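You operate a simulated robot arm through the tools that you are given. There is no shell and no other tool.

You run a simulated robot arm. Do the job below in one go: nothing can be reset, and whatever is moved stays where it is left.

## Task
Fetch the blue pin and stand it on the store bench. Then fetch the green ready ticket and set it on the upper shelf of the long table. Then take the black mallet and leave it on the shelf under the heel bench. Then fetch the grey square brush and stand it in the inside of the small carton. Then take the black tape roll and put it in the inside of the small carton. Then shut the door of the side box. Then take the medium black right-foot shoe on the long table and put it away on the upper shelf of the long table. The order counts. Set down upright: blue pin, green ready ticket, black mallet, grey square brush, medium black right-foot shoe.

It is judged by the outcome, as a careful person would: the job done as asked, and still so three seconds after it is handed in. It fails if anything else is knocked over, pushed out of place, dropped, spilled or broken.

## Robot
A 6-joint arm with a fingered hand on a trunk, on a base that moves. Base frame: it is fixed to the floor where the robot stands at the start and does not move with it; the origin is under the middle of the robot, x ahead of it, y to its left, z up; the surface under the hand at the start is at about z = 0.81. Lengths are in m, angles in degrees, forces in N, time in s.
With the tool pointing down near the work surface it reaches from about 0.14 to 0.84 m from the robot's upright axis, wherever it stands. Its first joint turns from -166.0 to 166.0 degrees. Places, roughly: black mallet (17x5x8 cm) [3.8, 3.8, 0.8]; black tape roll (8x8x4 cm) [2.8, 0.1, 1]; blue pin (3x3x7 cm) [0.8, 0, 1]; door of the side box [2.8, 0.6, 0.7]; green ready ticket [4, 3.75, 0.75]; grey square brush (3x3x13 cm) [2.4, -0.1, 1]; inside of the small carton [0.6, -0.6, 0.8]; medium black right-foot shoe [2, -0.25, 1]; shelf under the heel bench [3.4, 3.9, 0.3]; store bench [0.9, 3.4, 0.9]; upper shelf of the long table [1.7, -0.4, 0.5]. Payload 5 kg.
Tool frame: the origin (TCP) lies between the finger pads and is the grasp point; the fingertips stand 0.036 m ahead of it; z points along the fingers, y is the line along which they close. The gripper opens to 0.12 m; its body begins 0.042 m behind the TCP. The gripper is a hand of 4 fingers: y runs from the thumb to the fingers, the wrist lies at [-0.019, -0.123, -0.211] in the tool frame.
Orientation is that of the tool frame in the base frame, as a unit quaternion [x, y, z, w]. With the fingers straight down and the wrist toward the robot, the tool's x, y and z point along [0, 1, 0], [1, 0, 0] and [0, 0, -1] of the base frame.

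## Interface
- The arm moves only by the tool arm_command. Its argument "targets" is a list of rows, each an object of numbers (a shift or turn left out is 0): "rx", "ry", "rz": the turn, a rotation vector about the base's x, y, z in degrees; "tx", "ty", "tz": the shift along the base's x, y, z in cm. In form: [{"rx": .., "ry": .., "rz": .., "tx": .., "ty": .., "tz": ..}, ...]. A call has 1 to 20 rows; each row shifts and turns the commanded pose from where the row before left it. Rows are played at 5 a second. More than 0.05 m and 8.6 degrees between two rows, and nothing of the call is played. Where a pose cannot be reached the arm comes as near as it can. A force on the tool above 40 N (or 10 N above the force at the start of the call, whichever is more), or a blocked arm, ends the call early, and 0.2 s more pass. In this call time passes only in rows, and 0.2 s behind the last. It gives the time, the measured TCP pose, the force on the tool (base axes), the opening and the grip force at its end, in the units of the frame above (readings bear some noise), with the torque about the TCP (base axes, N m) and any sound that the robot's microphone picked up.
- Cameras (640 x 400 px; columns grow to the right, rows downward): "scene" is now at [0.0986, -0.0406, 1.7384]; the picture's right is [-0.52, -0.86, -0.00], its down [-0.57, 0.34, -0.75] and it looks along [0.64, -0.39, -0.66] (base axes); focal length 249 px, centre (320, 200). "wrist" rides on the gripper at [0.073, -0.101, -0.142] in the tool frame; the picture's right is [-0.79, 0.29, -0.54], its down [-0.56, -0.70, 0.44] and it looks along [-0.25, 0.65, 0.71] (tool axes); focal length 280 px, centre (320, 200). There is no depth. A picture from a camera that has moved, and an enlarged one, comes with that camera's place and axes in the base frame and with its lens. The place of the scene camera against the robot may be out by one fixed shift of up to 0.018 m in any direction.
- camera(camera): a new picture of that camera. It takes no simulated time.
- slide_trunk(by): slides the trunk up (or, below 0, down) by that many m; the arm and the scene camera ride with it, the base frame stays. It gives what a move gives, with no picture.
- roll_base(legs): drives the robot by 1 to 6 legs, each [ahead, turn to the left] in m and degrees, along the robot's own axes; the way and the turn of a leg run together, so that a leg with both is an arc; at most 1.5 m and 180 degrees a leg. The arm and the cameras ride along, it lands a little off, and it stops where it bumps. It gives what a move gives.
- curl_fingers(index, middle, ring, thumb_bend, thumb_turn): sets how far each is bent, from 0 (flat) to 1 (curled in); at 0.3 the hand is open as for a grip, at 0.7 the pads meet at the TCP. One left out holds its place. A second passes; each finger stops where it meets its share of the squeeze, and holds until it gets a number again. It is the only way to open and close the hand. It gives what a move gives, with no picture; readings hold the bend of each and the force on the fingers (four entries, about 0 where the hand has none), thumb and palm. thumb_turn goes from beside the hand (0) to across from the fingers (1), as for a grip.
- pan_tilt(pan, tilt): turns the head with the scene camera to pan (to the left, within 86 degrees either way) and tilt (down, from -29 to 69), counted from straight ahead of the robot. It gives what a move gives.
- close_up(camera, box): a new picture of the part [left, top, right, bottom] of that camera's present view, enlarged. It takes no simulated time.
- finish_job(): hands the job in; it is judged then, once.

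Nothing tells you exact positions but the pictures and the camera data. Unless the task says otherwise, let go and move clear before handing in.

The tools are called after "Emit:" as name(argument=value, ...) on one line, values as JSON. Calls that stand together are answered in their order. arm_command: Moves the arm, as the interface text tells. Its arguments: {"type":"object","properties":{"targets":{"type":"array"}},"required":["targets"]} The other tools are called the same way: slide_trunk (by) moves the trunk up or down; curl_fingers (index, middle, ring, thumb_bend, thumb_turn) moves the fingers one by one; roll_base (legs) drives the base; pan_tilt (pan, tilt) turns the head that bears the scene camera; camera (camera) takes a picture; close_up (camera, box) takes an enlarged picture of a part of a camera's view; finish_job () hands the job in.

At the start:

```text
time_s: 0.0
tcp_pos: [0.6084, -0.3752, 1.2841]
ee_rot: [0.706, 0.708, 0.0, 0.001]
ft_force: [-0.6, 0.8, -0.4]
torque: [0.04, 0.0, -0.03]
opening: 0.1196
gripper_force: 0.0
shape: jaw
bend: [0.3, 0.3, 0.3, 0.3, 0.98]
finger forces: [0.0, 0.0, 0.0, 0.0, 0.1, 0.1]
trunk travel left (down, up): [-0.733, 0.107]
robot x, y, heading: [-0.0036, 0.0, 0.2]
head pan, tilt (commanded): [-31.0, 41.5]
```

scene: 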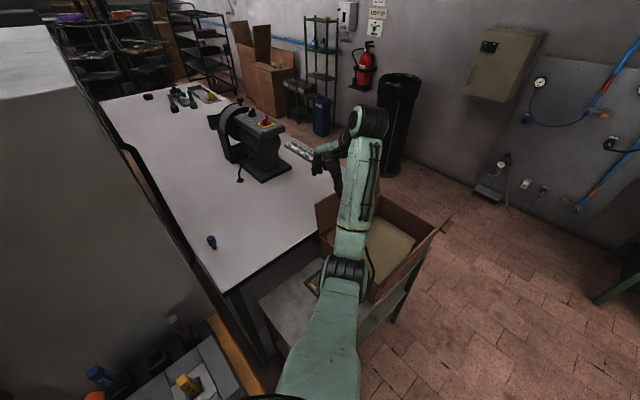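
wrist: 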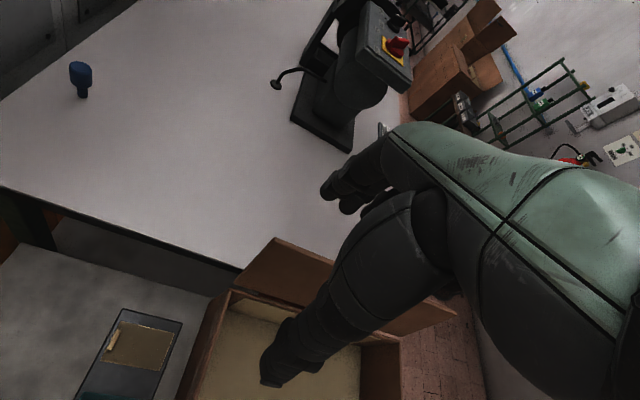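

I see the long table ahead with the blue pin near its front edge (about x 0.82, y 0), the small carton on a low stand to the right, and more items further down the table. First I'll look around with the head to learn the surroundings.

Emit:
close_up(camera="scene", box=[100, 60, 340, 210])

Emit:
pan_tilt(pan=0, tilt=30)

Emit:
camera(camera="scene")

```text
2.67 times, centred on (220, 135) of scene
camera zoom: at [0.0986, -0.0406, 1.7384], right [-0.52, -0.86, 0.0], down [-0.57, 0.34, -0.75], along [0.64, -0.39, -0.66], focal length 664 px, centre (587, 373)
```

zoom: 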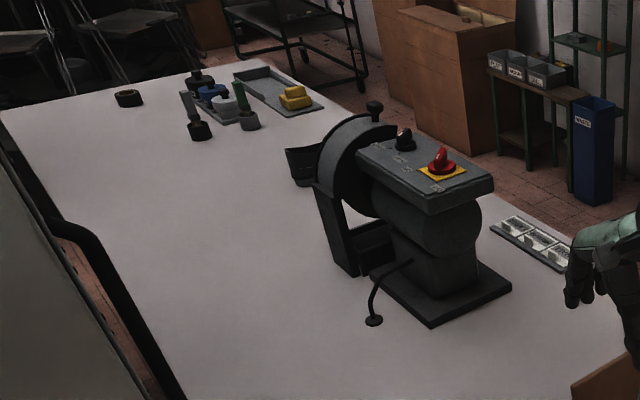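

```text
time_s: 1.0
tcp_pos: [0.608, -0.3755, 1.2829]
ee_rot: [0.707, 0.707, 0.0, 0.0]
ft_force: [-0.9, 0.0, -0.5]
torque: [-0.03, 0.0, -0.02]
opening: 0.1196
gripper_force: 0.0
shape: jaw
bend: [0.3, 0.3, 0.3, 0.3, 0.98]
finger forces: [0.0, 0.0, 0.1, 0.0, 0.1, 0.1]
trunk travel left (down, up): [-0.733, 0.107]
robot x, y, heading: [-0.0036, 0.0024, -0.2]
head pan, tilt (commanded): [0.0, 30.0]
```

```text
taken
camera scene: at [0.117, 0.0025, 1.7559], right [0.0, -1.0, 0.0], down [-0.5, 0.0, -0.87], along [0.87, 0.0, -0.5], focal length 249 px, centre (320, 200)
```

scene: 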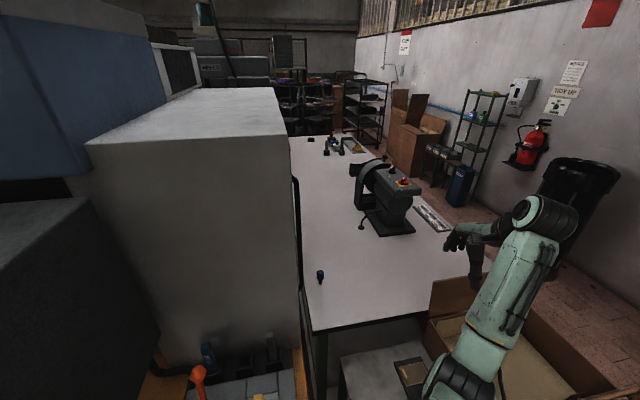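

The long table runs ahead along x, with a grey cabinet to its left. I keep looking around: left, right and down.

Emit:
pan_tilt(pan=60, tilt=30)

Emit:
camera(camera="scene")

Emit:
pan_tilt(pan=86, tilt=10)

Emit:
camera(camera="scene")

Emit:
pan_tilt(pan=-80, tilt=30)

Emit:
camera(camera="scene")

Emit:
pan_tilt(pan=0, tilt=65)

Emit:
camera(camera="scene")

```text
time_s: 2.3
tcp_pos: [0.6082, -0.3764, 1.2831]
ee_rot: [0.707, 0.707, 0.001, 0.001]
ft_force: [-0.2, 0.0, 0.0]
torque: [0.01, -0.02, -0.03]
opening: 0.1197
gripper_force: 0.0
shape: jaw
bend: [0.3, 0.3, 0.3, 0.3, 0.98]
finger forces: [0.0, 0.1, 0.0, 0.0, 0.1, 0.0]
trunk travel left (down, up): [-0.733, 0.107]
robot x, y, heading: [0.0001, 0.0025, -0.0]
head pan, tilt (commanded): [60.0, 30.0]
```

```text
taken
camera scene: at [0.0719, 0.0809, 1.756], right [0.87, -0.5, 0.0], down [-0.25, -0.43, -0.87], along [0.43, 0.75, -0.5], focal length 249 px, centre (320, 200)
```

scene: 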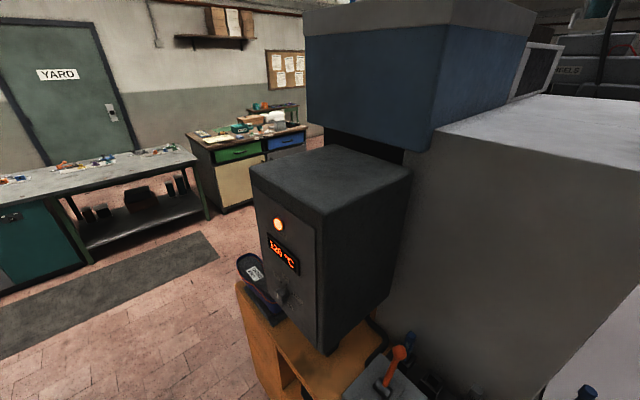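

```text
time_s: 3.2
tcp_pos: [0.6082, -0.3748, 1.2844]
ee_rot: [0.708, 0.707, 0.0, 0.001]
ft_force: [-0.3, 0.1, 0.0]
torque: [-0.01, -0.02, 0.03]
opening: 0.1195
gripper_force: 0.1
shape: jaw
bend: [0.3, 0.3, 0.3, 0.3, 0.98]
finger forces: [0.0, 0.1, 0.0, 0.1, 0.1, 0.0]
trunk travel left (down, up): [-0.733, 0.107]
robot x, y, heading: [0.0014, -0.0013, 0.3]
head pan, tilt (commanded): [85.9, 10.0]
```

```text
taken
camera scene: at [0.0333, 0.0953, 1.7883], right [1.0, -0.07, 0.0], down [-0.01, -0.17, -0.98], along [0.07, 0.98, -0.17], focal length 249 px, centre (320, 200)
```

scene: 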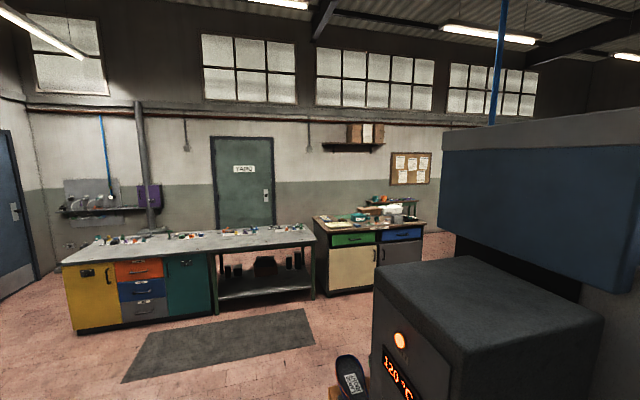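

```text
time_s: 5.7
tcp_pos: [0.6078, -0.3763, 1.2841]
ee_rot: [0.707, 0.707, 0.0, 0.001]
ft_force: [-0.1, -0.9, -0.3]
torque: [0.03, -0.01, -0.02]
opening: 0.1199
gripper_force: 0.1
shape: jaw
bend: [0.3, 0.3, 0.3, 0.3, 0.98]
finger forces: [0.0, 0.0, 0.1, 0.0, 0.1, 0.0]
trunk travel left (down, up): [-0.733, 0.107]
robot x, y, heading: [-0.0021, 0.0005, 0.1]
head pan, tilt (commanded): [-80.0, 30.0]
```

```text
taken
camera scene: at [0.0424, -0.0865, 1.756], right [-0.98, -0.17, 0.0], down [-0.09, 0.49, -0.87], along [0.15, -0.85, -0.5], focal length 249 px, centre (320, 200)
```

scene: 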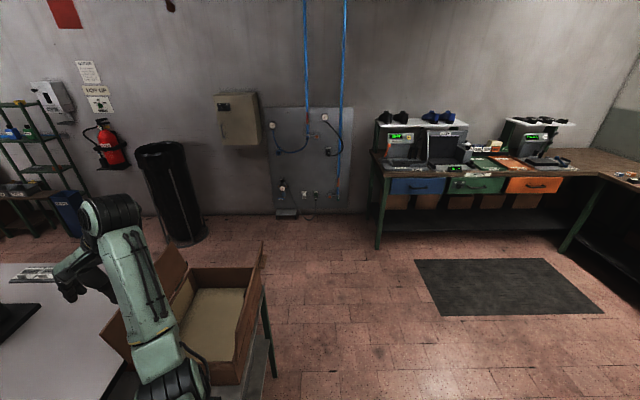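

```text
time_s: 7.2
tcp_pos: [0.6072, -0.3761, 1.2836]
ee_rot: [0.707, 0.707, -0.001, 0.0]
ft_force: [0.3, 0.5, 0.2]
torque: [-0.01, 0.01, -0.01]
opening: 0.1194
gripper_force: 0.1
shape: jaw
bend: [0.3, 0.3, 0.3, 0.3, 0.98]
finger forces: [0.0, 0.0, 0.0, 0.0, 0.0, 0.1]
trunk travel left (down, up): [-0.733, 0.107]
robot x, y, heading: [0.0012, -0.0024, -0.1]
head pan, tilt (commanded): [0.0, 65.0]
```

```text
taken
camera scene: at [0.0873, 0.0026, 1.7083], right [0.0, -1.0, 0.0], down [-0.91, 0.0, -0.42], along [0.42, 0.0, -0.91], focal length 249 px, centre (320, 200)
```

scene: 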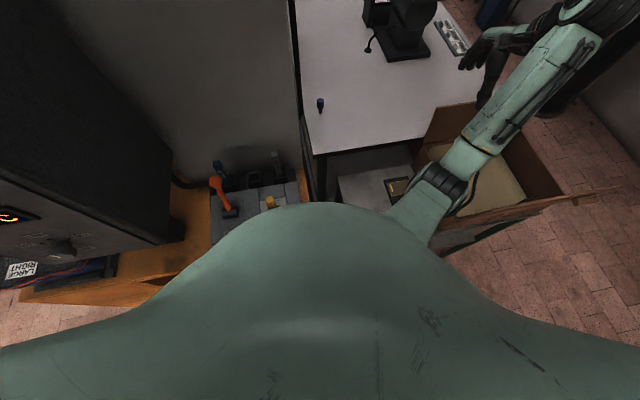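

The pin stands at about (0.83, 0.0) on the table top (z≈0.95). I move the hand above it, staying high, to view it with the wrist camera.

Emit:
arm_command(targets=[{"tx": 1.2, "ty": 4.2}, {"tx": 1.2, "ty": 4.2}, {"tx": 1.2, "ty": 4.2}, {"tx": 1.2, "ty": 4.2}, {"tx": 1.2, "ty": 4.2}, {"tx": 1.2, "ty": 4.2}, {"tx": 1.2, "ty": 4.2}, {"tx": 1.2, "ty": 4.2}, {"tx": 1.2, "ty": 3.9}])

Emit:
camera(camera="wrist")

Emit:
camera(camera="scene")

```text
time_s: 9.2
tcp_pos: [0.7324, -0.0267, 1.2694]
ee_rot: [0.708, 0.706, -0.001, 0.002]
ft_force: [0.9, 0.0, -0.2]
torque: [0.09, 0.02, 0.01]
opening: 0.1196
gripper_force: 0.0
shape: jaw
bend: [0.3, 0.3, 0.3, 0.3, 0.97]
finger forces: [0.0, 0.1, 0.0, 0.1, 0.1, 0.0]
out of reach, approached as far as the arm can: row 1, 2, 3, 4
trunk travel left (down, up): [-0.733, 0.107]
robot x, y, heading: [-0.0024, 0.0012, 0.0]
head pan, tilt (commanded): [0.0, 65.0]
stopped in row 9: the force on the tool passed its limit at 91 N (the readings are from after the stop); the commanded pose is now the measured one
```

```text
taken
camera wrist: at [0.6295, 0.0459, 1.4126], right [0.29, -0.79, 0.55], down [-0.7, -0.56, -0.44], along [0.65, -0.26, -0.71], focal length 280 px, centre (320, 200)
```

wrist: 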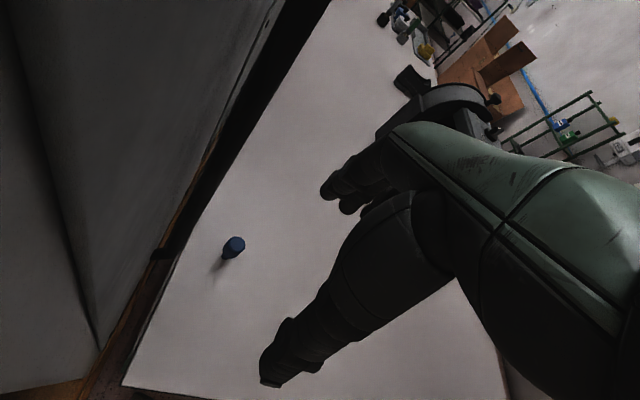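

```text
taken
camera scene: at [0.0858, -0.0007, 1.7084], right [0.0, -1.0, 0.0], down [-0.91, 0.0, -0.42], along [0.42, 0.0, -0.91], focal length 249 px, centre (320, 200)
```

scene: 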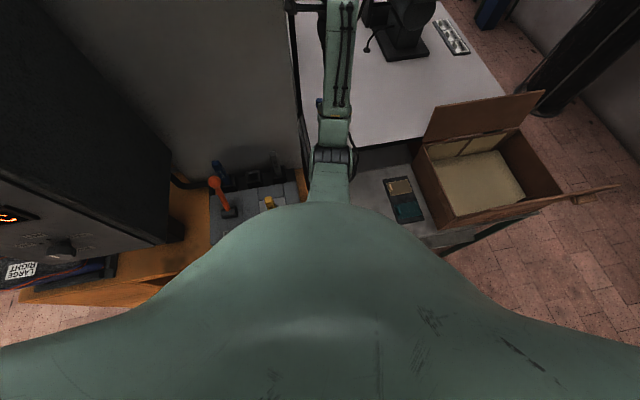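

The hand's left side touched the tall grey cabinet beside the table, so I back off. I'll yaw the hand about 30° and partly close the fingers so it fits beside the cabinet; the pin is at about (0.827, 0.0) with its top near z≈1.0.

Emit:
arm_command(targets=[{"ty": -3}, {"ty": -2, "rz": 7.5}, {"rz": 7.5}, {"rz": 7.5}, {"rz": 7.5}])

Emit:
curl_fingers(index=0.42, middle=0.42, ring=0.42, thumb_bend=0.35)

Emit:
camera(camera="wrist")

```text
time_s: 10.4
tcp_pos: [0.7331, -0.0732, 1.2692]
ee_rot: [0.5, 0.866, -0.001, 0.003]
ft_force: [0.4, -0.9, -0.7]
torque: [-0.01, 0.0, 0.03]
opening: 0.1197
gripper_force: 0.0
shape: jaw
bend: [0.3, 0.3, 0.3, 0.3, 0.97]
finger forces: [0.0, 0.0, 0.1, 0.1, 0.0, 0.0]
trunk travel left (down, up): [-0.733, 0.107]
robot x, y, heading: [0.0008, 0.0019, 0.1]
head pan, tilt (commanded): [0.0, 65.0]
```

```text
time_s: 11.4
tcp_pos: [0.7325, -0.0747, 1.2698]
ee_rot: [0.501, 0.865, -0.002, 0.003]
ft_force: [0.7, -0.3, 0.2]
torque: [0.0, -0.02, -0.01]
opening: 0.0994
gripper_force: 0.0
shape: fingers
bend: [0.42, 0.42, 0.42, 0.35, 0.97]
finger forces: [0.1, 0.0, 0.0, 0.0, 0.0, 0.0]
trunk travel left (down, up): [-0.733, 0.107]
robot x, y, heading: [-0.0001, -0.0007, 0.3]
head pan, tilt (commanded): [0.0, 65.0]
```

```text
taken
camera wrist: at [0.6073, -0.0604, 1.412], right [0.64, -0.54, 0.55], down [-0.33, -0.84, -0.44], along [0.69, 0.1, -0.71], focal length 280 px, centre (320, 200)
```

wrist: 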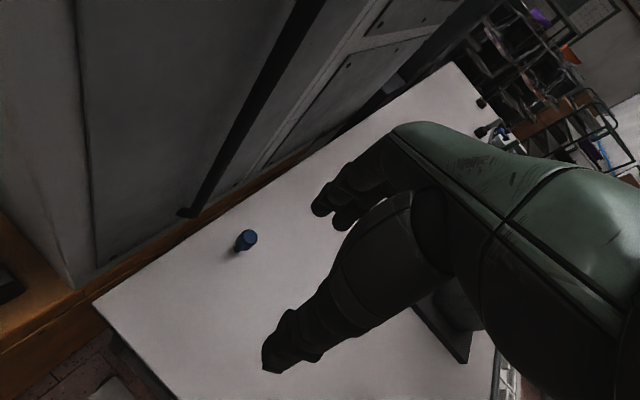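

The view shows a dark bar on the cabinet side near the pin. I take a closer look at it before going on.

Emit:
close_up(camera="wrist", box=[80, 0, 400, 200])

Emit:
close_up(camera="wrist", box=[160, 180, 320, 280])

Emit:
pan_tilt(pan=0, tilt=45)

Emit:
camera(camera="scene")

```text
2.00 times, centred on (240, 100) of wrist
camera zoom: at [0.6073, -0.0604, 1.412], right [0.64, -0.54, 0.55], down [-0.33, -0.84, -0.44], along [0.69, 0.1, -0.71], focal length 561 px, centre (480, 400)
```

zoom: 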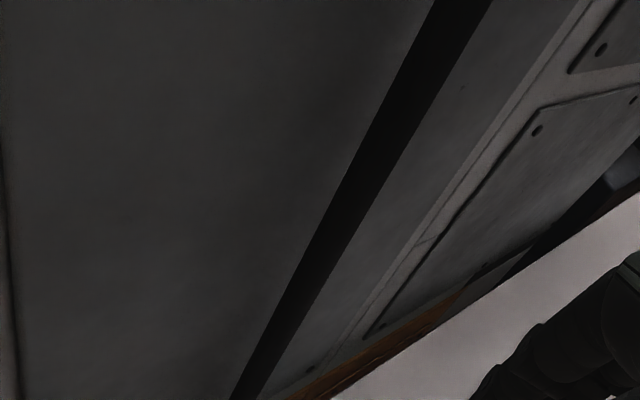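

```text
4.00 times, centred on (240, 230) of wrist
camera zoom: at [0.6073, -0.0604, 1.412], right [0.64, -0.54, 0.55], down [-0.33, -0.84, -0.44], along [0.69, 0.1, -0.71], focal length 1122 px, centre (640, 80)
```

zoom: 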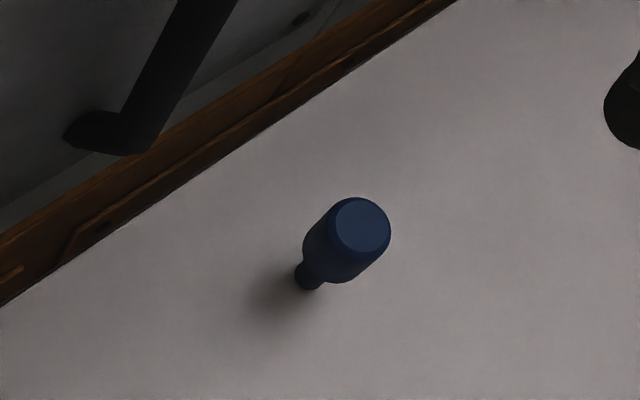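

```text
time_s: 12.3
tcp_pos: [0.7327, -0.0724, 1.27]
ee_rot: [0.501, 0.866, -0.001, 0.002]
ft_force: [0.7, 0.1, -0.3]
torque: [0.0, 0.01, 0.02]
opening: 0.0992
gripper_force: 0.1
shape: fingers
bend: [0.42, 0.42, 0.42, 0.35, 0.97]
finger forces: [0.1, 0.0, 0.0, 0.1, 0.1, 0.0]
trunk travel left (down, up): [-0.733, 0.107]
robot x, y, heading: [0.0008, -0.0011, -0.1]
head pan, tilt (commanded): [0.0, 45.0]
```

```text
taken
camera scene: at [0.1079, 0.0026, 1.7333], right [0.0, -1.0, 0.0], down [-0.71, 0.0, -0.71], along [0.71, 0.0, -0.71], focal length 249 px, centre (320, 200)
```

scene: 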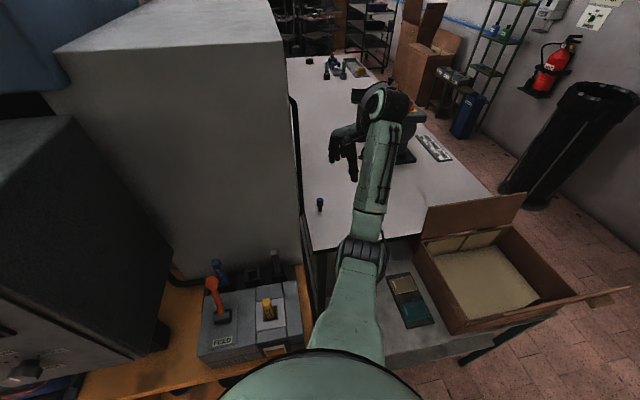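

The bar is a vertical door handle at about (0.775, 0.085); with the hand yawed 30° it clears. Pin is at about (0.831, -0.003), top z≈1.0. I lower the hand next to it, keeping to the right, and check.

Emit:
arm_command(targets=[{"tx": 2, "tz": -3}, {"tx": 2, "tz": -3}, {"tx": 2, "tz": -3}, {"tx": 1.8, "tz": -3.5}, {"tx": 1, "tz": -3.5}, {"tz": -3}])

Emit:
camera(camera="wrist")

Emit:
camera(camera="scene")

```text
time_s: 13.7
tcp_pos: [0.8197, -0.0742, 1.0786]
ee_rot: [0.501, 0.866, -0.001, 0.004]
ft_force: [0.5, -0.3, -0.1]
torque: [0.03, -0.02, 0.02]
opening: 0.0992
gripper_force: 0.0
shape: fingers
bend: [0.42, 0.42, 0.42, 0.35, 0.97]
finger forces: [0.0, 0.1, 0.0, 0.1, 0.0, 0.0]
trunk travel left (down, up): [-0.733, 0.107]
robot x, y, heading: [-0.0012, -0.0013, -0.0]
head pan, tilt (commanded): [0.0, 45.0]
```

```text
taken
camera wrist: at [0.6949, -0.0619, 1.2219], right [0.64, -0.54, 0.55], down [-0.33, -0.84, -0.44], along [0.69, 0.1, -0.71], focal length 280 px, centre (320, 200)
```

wrist: 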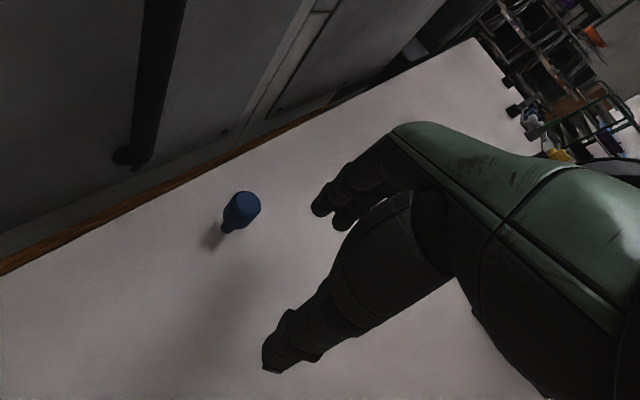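

```text
taken
camera scene: at [0.1081, 0.0025, 1.7334], right [0.0, -1.0, 0.0], down [-0.71, 0.0, -0.71], along [0.71, 0.0, -0.71], focal length 249 px, centre (320, 200)
```

scene: 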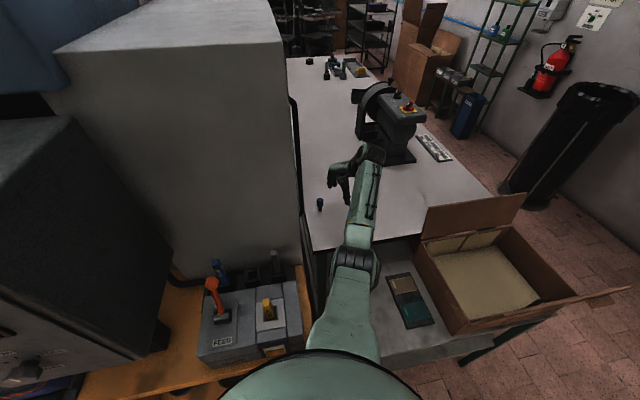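

The hand is beside the pin, fingertips about 4 cm above its top. I shift over the pin and check the alignment.

Emit:
arm_command(targets=[{"tx": 0.4, "ty": 2.4}, {"tx": 0.3, "ty": 2.4}, {"tx": 0.3, "ty": 2.2}])

Emit:
camera(camera="wrist")

Emit:
close_up(camera="scene", box=[260, 120, 420, 220])

```text
time_s: 14.5
tcp_pos: [0.831, -0.0022, 1.0803]
ee_rot: [0.501, 0.865, -0.002, 0.004]
ft_force: [0.7, 0.3, 0.0]
torque: [0.02, 0.04, -0.01]
opening: 0.099
gripper_force: 0.1
shape: fingers
bend: [0.42, 0.42, 0.42, 0.35, 0.97]
finger forces: [0.0, 0.0, 0.0, 0.0, 0.0, 0.0]
trunk travel left (down, up): [-0.733, 0.107]
robot x, y, heading: [-0.0029, 0.0016, -0.0]
head pan, tilt (commanded): [0.0, 45.0]
```

```text
taken
camera wrist: at [0.7052, 0.0103, 1.2224], right [0.64, -0.54, 0.55], down [-0.33, -0.84, -0.44], along [0.69, 0.1, -0.71], focal length 280 px, centre (320, 200)
```

wrist: 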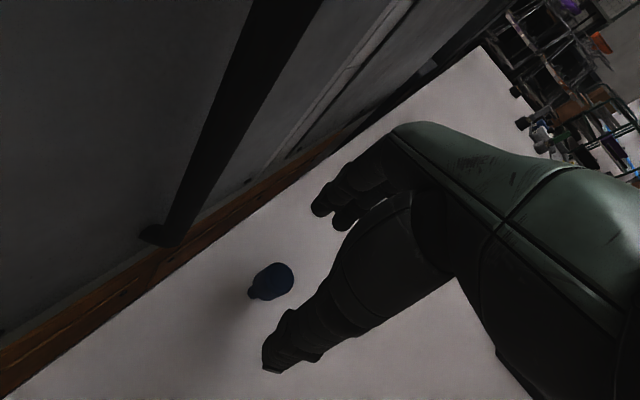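

```text
4.00 times, centred on (340, 170) of scene
camera zoom: at [0.108, 0.0033, 1.7333], right [0.0, -1.0, 0.0], down [-0.71, 0.0, -0.71], along [0.71, 0.0, -0.71], focal length 995 px, centre (240, 320)
```

zoom: 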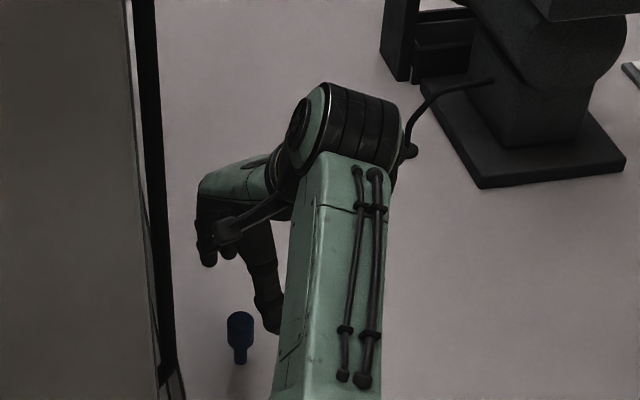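

Aligned over the pin. I go straight down to grasp height.

Emit:
arm_command(targets=[{"tz": -3}, {"tz": -3}, {"tz": -2.5}, {"tz": -2.2}])

Emit:
camera(camera="wrist")

Emit:
close_up(camera="scene", box=[260, 120, 420, 220])

```text
time_s: 15.5
tcp_pos: [0.8307, -0.0062, 0.9785]
ee_rot: [0.501, 0.866, 0.001, 0.008]
ft_force: [1.2, 0.0, 19.4]
torque: [0.36, -1.0, 0.01]
opening: 0.0991
gripper_force: 9.0
shape: fingers
bend: [0.42, 0.4, 0.42, 0.35, 0.97]
finger forces: [0.0, 19.0, 0.0, 0.0, 0.0, 0.1]
trunk travel left (down, up): [-0.733, 0.107]
robot x, y, heading: [-0.0003, 0.0023, -0.3]
head pan, tilt (commanded): [0.0, 45.0]
```

```text
taken
camera wrist: at [0.7041, 0.0075, 1.1199], right [0.63, -0.54, 0.55], down [-0.32, -0.84, -0.44], along [0.7, 0.1, -0.7], focal length 280 px, centre (320, 200)
```

wrist: 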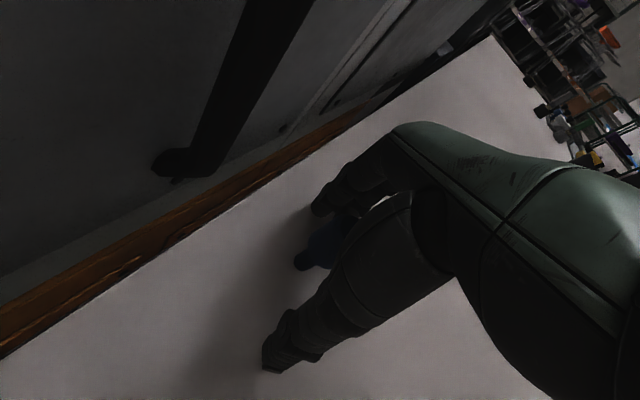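

```text
4.00 times, centred on (340, 170) of scene
camera zoom: at [0.1021, 0.0029, 1.7343], right [0.0, -1.0, 0.0], down [-0.7, 0.0, -0.71], along [0.71, 0.0, -0.7], focal length 995 px, centre (240, 320)
```

zoom: 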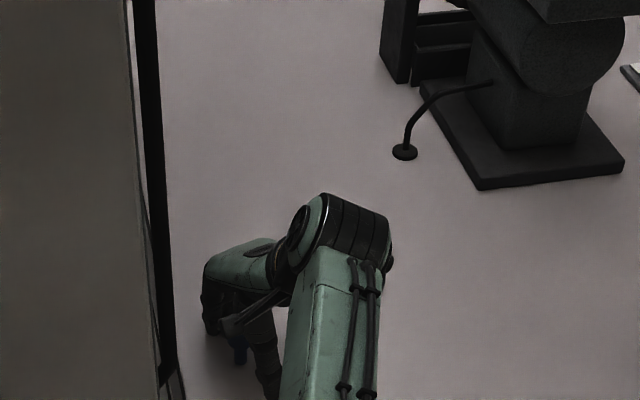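

The middle fingertip just touches the table (surface ≈0.94), and the pin is between thumb and fingers. I raise 0.8 cm and close.

Emit:
arm_command(targets=[{"tz": 0.9}, {"tz": 0}])

Emit:
curl_fingers(index=0.75, middle=0.75, ring=0.75, thumb_bend=0.7)

Emit:
camera(camera="wrist")

```text
time_s: 16.1
tcp_pos: [0.8303, -0.0055, 0.9807]
ee_rot: [0.501, 0.866, -0.001, 0.002]
ft_force: [0.1, 0.4, 7.4]
torque: [0.13, -0.4, -0.04]
opening: 0.099
gripper_force: 3.5
shape: fingers
bend: [0.42, 0.41, 0.42, 0.35, 0.97]
finger forces: [0.1, 7.1, 0.0, 0.0, 0.0, 0.1]
trunk travel left (down, up): [-0.733, 0.107]
robot x, y, heading: [-0.0013, 0.0006, -0.2]
head pan, tilt (commanded): [0.0, 45.0]
```

```text
time_s: 17.1
tcp_pos: [0.8302, -0.0053, 0.9809]
ee_rot: [0.5, 0.866, -0.001, 0.002]
ft_force: [-0.3, 0.4, -0.7]
torque: [0.01, 0.03, 0.01]
opening: 0.0089
gripper_force: 8.2
shape: fingers
bend: [0.74, 0.74, 0.75, 0.66, 0.97]
finger forces: [6.2, 3.1, 0.0, 0.1, 7.3, 0.0]
trunk travel left (down, up): [-0.733, 0.107]
robot x, y, heading: [0.0019, -0.0028, -0.2]
head pan, tilt (commanded): [0.0, 45.0]
```

```text
taken
camera wrist: at [0.7064, 0.0074, 1.1228], right [0.64, -0.54, 0.55], down [-0.33, -0.84, -0.44], along [0.69, 0.1, -0.71], focal length 280 px, centre (320, 200)
```

wrist: 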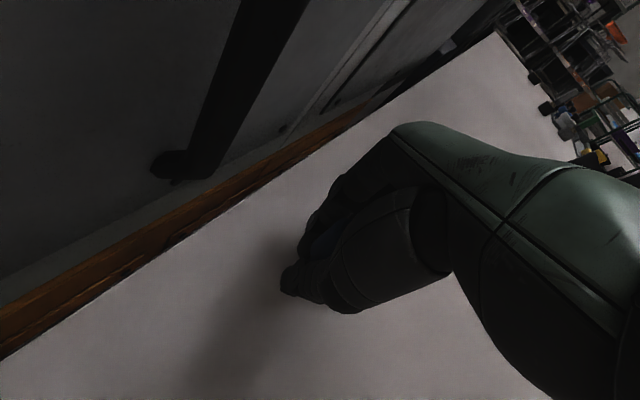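

Emit:
close_up(camera="wrist", box=[260, 180, 420, 320])

Emit:
close_up(camera="scene", box=[280, 150, 380, 220])

```text
2.86 times, centred on (340, 250) of wrist
camera zoom: at [0.7064, 0.0074, 1.1228], right [0.64, -0.54, 0.55], down [-0.33, -0.84, -0.44], along [0.69, 0.1, -0.71], focal length 801 px, centre (263, 57)
```

zoom: 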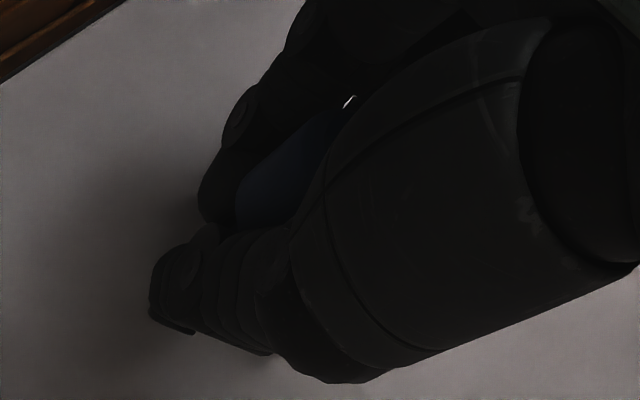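

```text
5.71 times, centred on (330, 185) of scene
camera zoom: at [0.108, 0.0024, 1.7333], right [0.0, -1.0, 0.0], down [-0.71, 0.0, -0.71], along [0.71, 0.0, -0.71], focal length 1422 px, centre (263, 286)
```

zoom: 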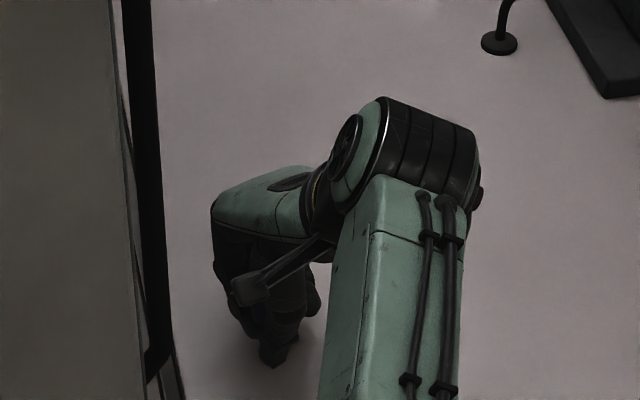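

The fingers closed below the head, around the narrow foot. For a firmer upright hold I reopen, raise 2 cm, and grip the thicker head.

Emit:
curl_fingers(index=0.45, middle=0.45, ring=0.45, thumb_bend=0.4)

Emit:
arm_command(targets=[{"tz": 1.2}, {"tz": 1.1}, {"tz": 0}])

Emit:
close_up(camera="wrist", box=[220, 180, 420, 320])

```text
time_s: 18.1
tcp_pos: [0.8314, -0.0055, 0.9808]
ee_rot: [0.501, 0.866, -0.002, 0.004]
ft_force: [0.1, -0.8, 2.5]
torque: [0.05, -0.15, -0.03]
opening: 0.0862
gripper_force: 2.3
shape: fingers
bend: [0.45, 0.45, 0.45, 0.4, 0.97]
finger forces: [0.0, 3.4, 0.0, 0.0, 0.0, 0.0]
trunk travel left (down, up): [-0.733, 0.107]
robot x, y, heading: [-0.0012, 0.0015, -0.1]
head pan, tilt (commanded): [0.0, 45.0]
```

```text
time_s: 18.9
tcp_pos: [0.831, -0.0047, 1.0027]
ee_rot: [0.501, 0.866, -0.002, 0.004]
ft_force: [0.1, 0.0, 0.2]
torque: [0.03, 0.0, -0.01]
opening: 0.0868
gripper_force: 0.0
shape: fingers
bend: [0.45, 0.45, 0.45, 0.4, 0.97]
finger forces: [0.1, 0.1, 0.0, 0.1, 0.0, 0.0]
trunk travel left (down, up): [-0.733, 0.107]
robot x, y, heading: [-0.0018, 0.002, 0.0]
head pan, tilt (commanded): [0.0, 45.0]
```

```text
2.86 times, centred on (320, 250) of wrist
camera zoom: at [0.7056, 0.0079, 1.146], right [0.64, -0.54, 0.55], down [-0.33, -0.84, -0.44], along [0.69, 0.1, -0.71], focal length 801 px, centre (320, 57)
```

zoom: 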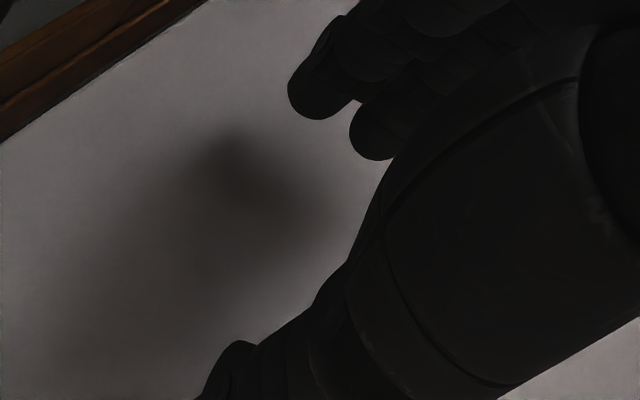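

The pin is no longer visible in this view; I check where it went.

Emit:
camera(camera="wrist")

Emit:
close_up(camera="scene", box=[270, 130, 400, 240])

```text
taken
camera wrist: at [0.7056, 0.0079, 1.146], right [0.64, -0.54, 0.55], down [-0.33, -0.84, -0.44], along [0.69, 0.1, -0.71], focal length 280 px, centre (320, 200)
```

wrist: 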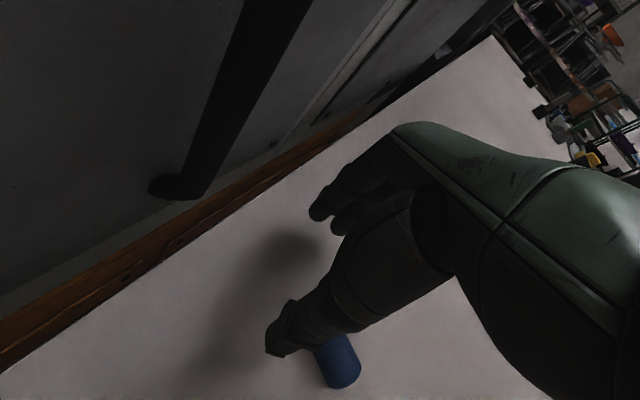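

```text
3.64 times, centred on (335, 185) of scene
camera zoom: at [0.1084, 0.0026, 1.7333], right [0.0, -1.0, 0.0], down [-0.71, 0.0, -0.71], along [0.71, 0.0, -0.71], focal length 905 px, centre (266, 254)
```

zoom: 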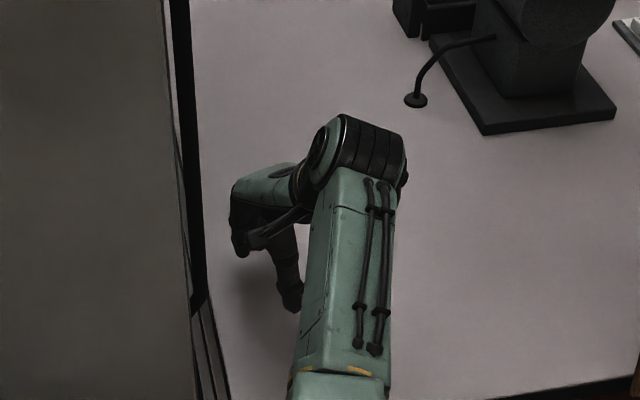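

The pin has tipped over and lies on the table behind the thumb. I rise straight up, then move aside for a clear view of it.

Emit:
arm_command(targets=[{"tz": 3}, {"tz": 4}, {"tz": 4}, {"tz": 4}, {"tz": 2, "ty": -3}, {"ty": -4, "rz": -7.5}, {"ty": -4, "rz": -7.5}, {"ty": -4, "rz": -7.5}, {"rz": -7.5}])

Emit:
camera(camera="wrist")

Emit:
close_up(camera="scene", box=[260, 150, 420, 250])

```text
time_s: 20.9
tcp_pos: [0.8309, -0.1528, 1.1756]
ee_rot: [0.708, 0.706, -0.003, 0.004]
ft_force: [-0.3, 0.3, -0.1]
torque: [-0.02, -0.01, 0.0]
opening: 0.0863
gripper_force: 0.1
shape: fingers
bend: [0.45, 0.45, 0.45, 0.4, 0.98]
finger forces: [0.0, 0.1, 0.0, 0.0, 0.0, 0.0]
trunk travel left (down, up): [-0.733, 0.107]
robot x, y, heading: [-0.0013, -0.0029, -0.2]
head pan, tilt (commanded): [0.0, 45.0]
```

```text
taken
camera wrist: at [0.7292, -0.0788, 1.3177], right [0.29, -0.79, 0.55], down [-0.7, -0.56, -0.44], along [0.65, -0.26, -0.71], focal length 280 px, centre (320, 200)
```

wrist: 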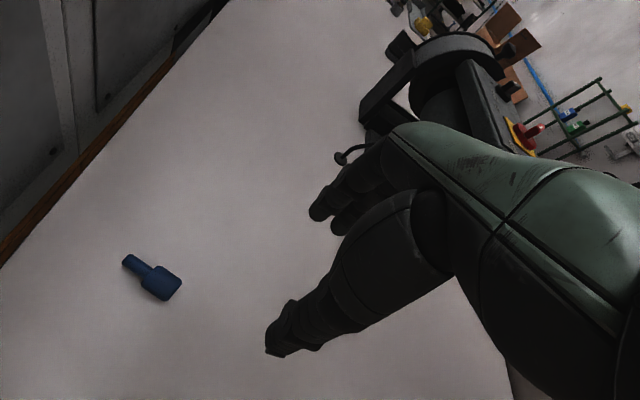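

```text
4.00 times, centred on (340, 200) of scene
camera zoom: at [0.108, 0.0048, 1.7334], right [0.0, -1.0, 0.0], down [-0.71, 0.0, -0.71], along [0.71, 0.0, -0.71], focal length 995 px, centre (240, 200)
```

zoom: 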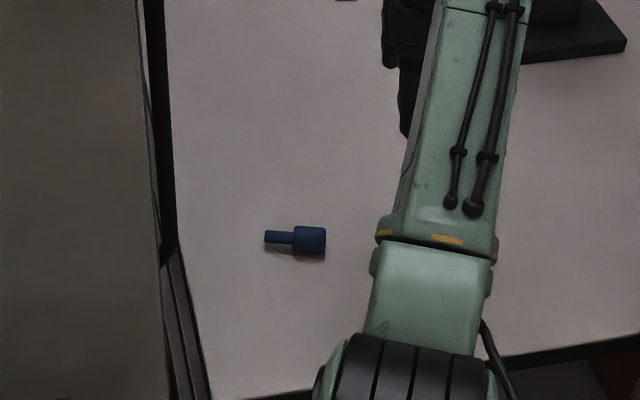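

The pin lies along y, foot to the left (about y −0.02), head to the right (about y −0.085), x≈0.82. I zoom in to measure before picking it with a tilted hand so that I can rotate it upright.

Emit:
close_up(camera="wrist", box=[100, 230, 220, 320])

Emit:
pan_tilt(pan=0, tilt=55)

Emit:
close_up(camera="scene", box=[270, 100, 390, 190])

```text
4.44 times, centred on (160, 275) of wrist
camera zoom: at [0.7292, -0.0788, 1.3177], right [0.29, -0.79, 0.55], down [-0.7, -0.56, -0.44], along [0.65, -0.26, -0.71], focal length 1246 px, centre (1031, -133)
```

zoom: 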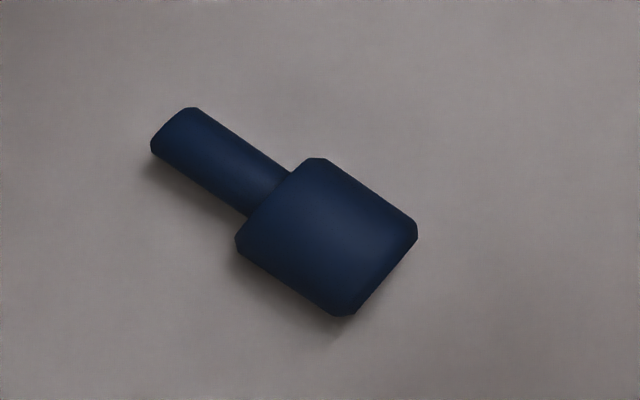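

```text
time_s: 21.6
tcp_pos: [0.8313, -0.1547, 1.1752]
ee_rot: [0.707, 0.707, -0.001, 0.002]
ft_force: [0.0, 0.2, 0.3]
torque: [0.03, 0.01, 0.0]
opening: 0.0863
gripper_force: 0.1
shape: fingers
bend: [0.45, 0.45, 0.45, 0.4, 0.98]
finger forces: [0.1, 0.1, 0.1, 0.0, 0.1, 0.0]
trunk travel left (down, up): [-0.733, 0.107]
robot x, y, heading: [-0.0007, 0.0014, 0.1]
head pan, tilt (commanded): [0.0, 55.0]
```

```text
4.44 times, centred on (330, 145) of scene
camera zoom: at [0.0988, 0.0026, 1.72], right [0.0, -1.0, 0.0], down [-0.82, 0.0, -0.57], along [0.57, 0.0, -0.82], focal length 1106 px, centre (276, 444)
```

zoom: 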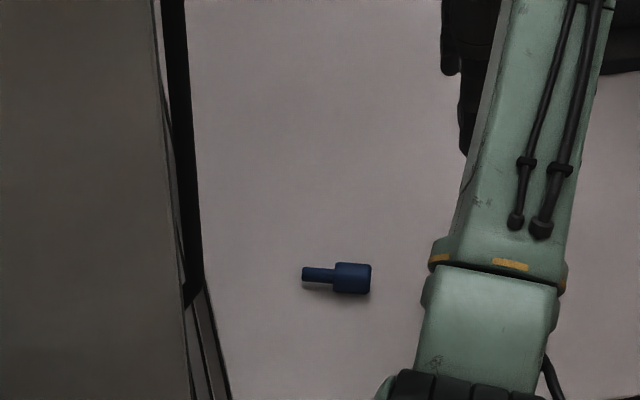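

The pin's head is centred near (0.819, −0.071) with the foot pointing +y. I'll pick it up lying, then turn and re-grip so it can be stood up with the foot down. Moving over it now.

Emit:
curl_fingers(index=0.42, middle=0.42, ring=0.42, thumb_bend=0.35)

Emit:
arm_command(targets=[{"rz": -7, "tx": -0.4, "ty": 2.5, "tz": -3}, {"tx": -0.5, "ty": 2.5, "tz": -3.5}, {"tx": -0.5, "ty": 2.4, "tz": -3.5}, {"tz": -2.5}])

Emit:
camera(camera="wrist")

Emit:
close_up(camera="scene", box=[270, 100, 390, 190])

```text
time_s: 22.6
tcp_pos: [0.8313, -0.1523, 1.1751]
ee_rot: [0.708, 0.706, -0.001, 0.002]
ft_force: [-1.3, -0.2, 0.2]
torque: [0.03, 0.0, -0.03]
opening: 0.0982
gripper_force: 0.0
shape: fingers
bend: [0.42, 0.42, 0.42, 0.35, 0.98]
finger forces: [0.0, 0.1, 0.0, 0.0, 0.0, 0.1]
trunk travel left (down, up): [-0.733, 0.107]
robot x, y, heading: [0.0046, 0.0024, -0.0]
head pan, tilt (commanded): [0.0, 55.0]
```

```text
time_s: 23.6
tcp_pos: [0.8181, -0.0804, 1.0494]
ee_rot: [0.75, 0.662, -0.003, 0.002]
ft_force: [0.2, 0.1, -0.7]
torque: [0.03, 0.02, 0.09]
opening: 0.0983
gripper_force: 0.1
shape: fingers
bend: [0.42, 0.42, 0.42, 0.35, 0.98]
finger forces: [0.0, 0.0, 0.0, 0.1, 0.0, 0.1]
trunk travel left (down, up): [-0.733, 0.107]
robot x, y, heading: [0.0021, 0.0032, -0.2]
head pan, tilt (commanded): [0.0, 55.0]
```

```text
taken
camera wrist: at [0.7251, 0.0051, 1.1926], right [0.19, -0.82, 0.55], down [-0.76, -0.47, -0.44], along [0.62, -0.34, -0.71], focal length 280 px, centre (320, 200)
```

wrist: 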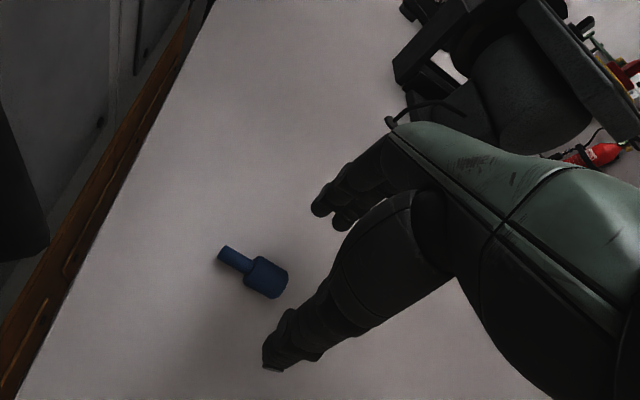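

```text
4.44 times, centred on (330, 145) of scene
camera zoom: at [0.0993, 0.0026, 1.7199], right [0.0, -1.0, 0.0], down [-0.82, 0.0, -0.57], along [0.57, 0.0, -0.82], focal length 1106 px, centre (276, 444)
```

zoom: 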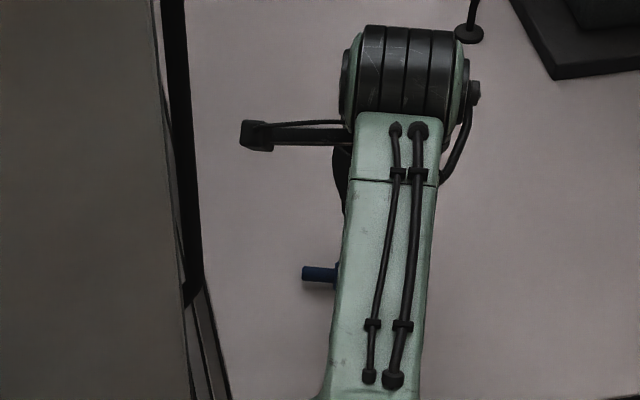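

Head centre is about 1 cm to the index side of the TCP as planned. Lowering to just above the table.

Emit:
arm_command(targets=[{"tz": -2.5}, {"tz": -2.2}, {"tz": -1.8}, {"tz": 0}])

Emit:
close_up(camera="wrist", box=[200, 180, 440, 330])

```text
time_s: 24.6
tcp_pos: [0.8182, -0.0789, 0.9859]
ee_rot: [0.749, 0.662, -0.001, 0.003]
ft_force: [0.3, 0.9, 0.1]
torque: [0.01, 0.02, -0.01]
opening: 0.0985
gripper_force: 0.0
shape: fingers
bend: [0.42, 0.42, 0.42, 0.35, 0.98]
finger forces: [0.1, 0.1, 0.1, 0.0, 0.0, 0.0]
trunk travel left (down, up): [-0.733, 0.107]
robot x, y, heading: [0.0017, 0.0008, -0.1]
head pan, tilt (commanded): [0.0, 55.0]
```

```text
2.67 times, centred on (320, 255) of wrist
camera zoom: at [0.7249, 0.0058, 1.1285], right [0.19, -0.82, 0.55], down [-0.76, -0.47, -0.44], along [0.62, -0.33, -0.71], focal length 748 px, centre (320, 53)
```

zoom: 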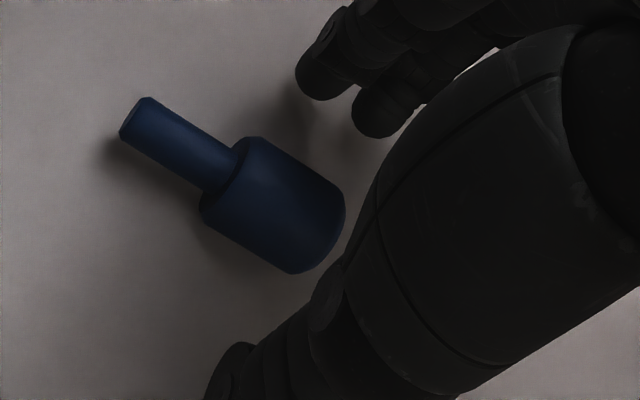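

Emit:
curl_fingers(index=0.52, middle=0.52, ring=0.45, thumb_bend=0.47)

Emit:
arm_command(targets=[{"tz": -0.4}, {"tz": -0.3}, {"tz": -0.3}])

Emit:
close_up(camera="wrist", box=[200, 180, 440, 330])

```text
time_s: 25.6
tcp_pos: [0.8163, -0.0801, 0.987]
ee_rot: [0.749, 0.662, -0.002, 0.002]
ft_force: [-0.1, 0.5, 0.0]
torque: [-0.01, 0.0, 0.02]
opening: 0.0666
gripper_force: 0.0
shape: fingers
bend: [0.52, 0.52, 0.45, 0.47, 0.98]
finger forces: [0.0, 0.0, 0.0, 0.1, 0.0, 0.0]
trunk travel left (down, up): [-0.733, 0.107]
robot x, y, heading: [-0.0023, -0.0012, -0.1]
head pan, tilt (commanded): [0.0, 55.0]
```

```text
time_s: 26.4
tcp_pos: [0.8169, -0.0797, 0.9794]
ee_rot: [0.749, 0.662, 0.001, 0.005]
ft_force: [3.0, 0.0, 17.8]
torque: [-0.17, -0.75, 0.02]
opening: 0.0668
gripper_force: 9.2
shape: fingers
bend: [0.52, 0.51, 0.45, 0.47, 0.98]
finger forces: [2.8, 15.3, 0.0, 0.0, 0.0, 0.1]
trunk travel left (down, up): [-0.733, 0.107]
robot x, y, heading: [-0.0016, 0.0011, -0.2]
head pan, tilt (commanded): [0.0, 55.0]
```

```text
2.67 times, centred on (320, 255) of wrist
camera zoom: at [0.7236, 0.0052, 1.1218], right [0.18, -0.82, 0.55], down [-0.76, -0.47, -0.45], along [0.62, -0.34, -0.71], focal length 748 px, centre (320, 53)
```

zoom: 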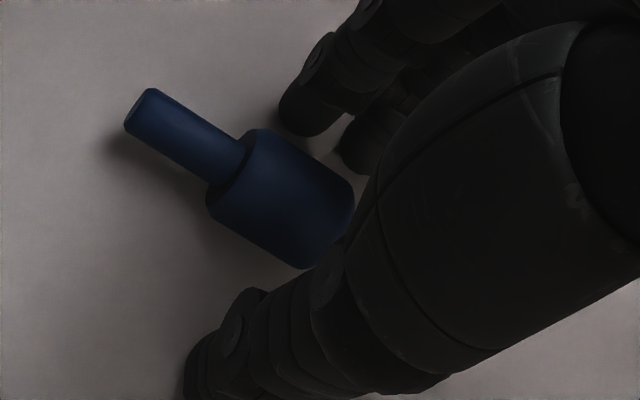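

Emit:
arm_command(targets=[{"tz": 0.4}])

Emit:
curl_fingers(index=0.68, middle=0.68, ring=0.5, thumb_bend=0.66)

Emit:
close_up(camera="wrist", box=[200, 180, 440, 330])

```text
time_s: 26.8
tcp_pos: [0.8168, -0.0806, 0.9799]
ee_rot: [0.749, 0.662, 0.0, 0.003]
ft_force: [3.2, 0.0, 14.2]
torque: [-0.22, -0.63, 0.0]
opening: 0.0671
gripper_force: 7.2
shape: fingers
bend: [0.51, 0.5, 0.45, 0.47, 0.98]
finger forces: [1.0, 13.8, 0.0, 0.1, 0.0, 0.0]
trunk travel left (down, up): [-0.733, 0.107]
robot x, y, heading: [0.0035, -0.0018, -0.0]
head pan, tilt (commanded): [0.0, 55.0]
```

```text
time_s: 27.8
tcp_pos: [0.8156, -0.0807, 0.9801]
ee_rot: [0.75, 0.662, -0.001, 0.003]
ft_force: [-2.1, -1.6, 11.8]
torque: [0.12, 0.41, 0.07]
opening: 0.0271
gripper_force: 11.0
shape: fingers
bend: [0.65, 0.66, 0.5, 0.62, 0.97]
finger forces: [3.2, 1.8, 0.0, 0.0, 16.9, 0.0]
trunk travel left (down, up): [-0.733, 0.107]
robot x, y, heading: [-0.0018, -0.0008, -0.3]
head pan, tilt (commanded): [0.0, 55.0]
```

```text
2.67 times, centred on (320, 255) of wrist
camera zoom: at [0.7231, 0.0051, 1.1222], right [0.19, -0.82, 0.55], down [-0.76, -0.47, -0.44], along [0.62, -0.33, -0.71], focal length 748 px, centre (320, 53)
```

zoom: 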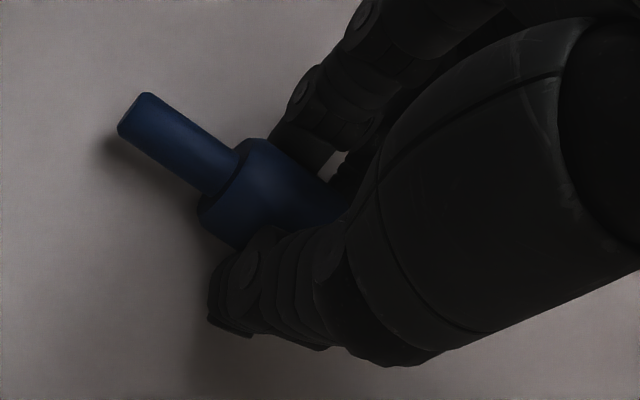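

The head is between thumb and fingers (opening ≈ 2.7 cm). I tighten and lift.

Emit:
curl_fingers(index=0.78, middle=0.78, thumb_bend=0.75)

Emit:
arm_command(targets=[{"tz": 1}, {"tz": 2}, {"tz": 3}, {"tz": 3}])

Emit:
close_up(camera="wrist", box=[200, 180, 440, 330])

Emit:
close_up(camera="scene", box=[270, 100, 390, 190])

```text
time_s: 28.8
tcp_pos: [0.8168, -0.0805, 0.9803]
ee_rot: [0.749, 0.663, -0.001, 0.003]
ft_force: [0.5, -2.1, 8.0]
torque: [0.05, 0.3, 0.08]
opening: 0.0249
gripper_force: 23.4
shape: fingers
bend: [0.71, 0.72, 0.5, 0.63, 0.96]
finger forces: [10.8, 8.3, 0.0, 0.0, 28.2, 0.1]
trunk travel left (down, up): [-0.733, 0.107]
robot x, y, heading: [-0.0022, -0.0049, -0.3]
head pan, tilt (commanded): [0.0, 55.0]
```

```text
time_s: 29.8
tcp_pos: [0.8153, -0.0791, 1.0664]
ee_rot: [0.749, 0.662, -0.002, 0.002]
ft_force: [-0.4, -0.9, -0.4]
torque: [-0.02, -0.02, 0.02]
opening: 0.025
gripper_force: 18.3
shape: fingers
bend: [0.71, 0.72, 0.5, 0.63, 0.96]
finger forces: [10.8, 7.1, 0.0, 0.1, 18.8, 0.0]
trunk travel left (down, up): [-0.733, 0.107]
robot x, y, heading: [0.0019, 0.001, 0.1]
head pan, tilt (commanded): [0.0, 55.0]
```

```text
2.67 times, centred on (320, 255) of wrist
camera zoom: at [0.7241, 0.0064, 1.2102], right [0.19, -0.82, 0.55], down [-0.76, -0.47, -0.44], along [0.62, -0.33, -0.71], focal length 748 px, centre (320, 53)
```

zoom: 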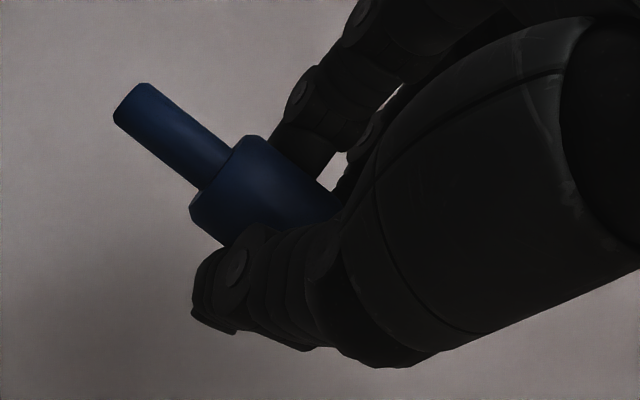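

```text
4.44 times, centred on (330, 145) of scene
camera zoom: at [0.0984, 0.0026, 1.7199], right [0.0, -1.0, 0.0], down [-0.82, 0.0, -0.57], along [0.57, 0.0, -0.82], focal length 1106 px, centre (276, 444)
```

zoom: 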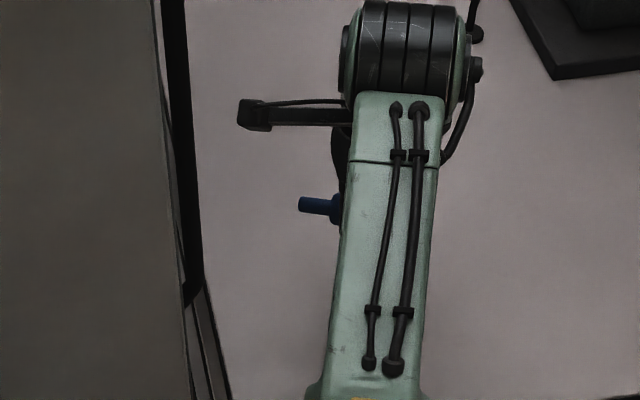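

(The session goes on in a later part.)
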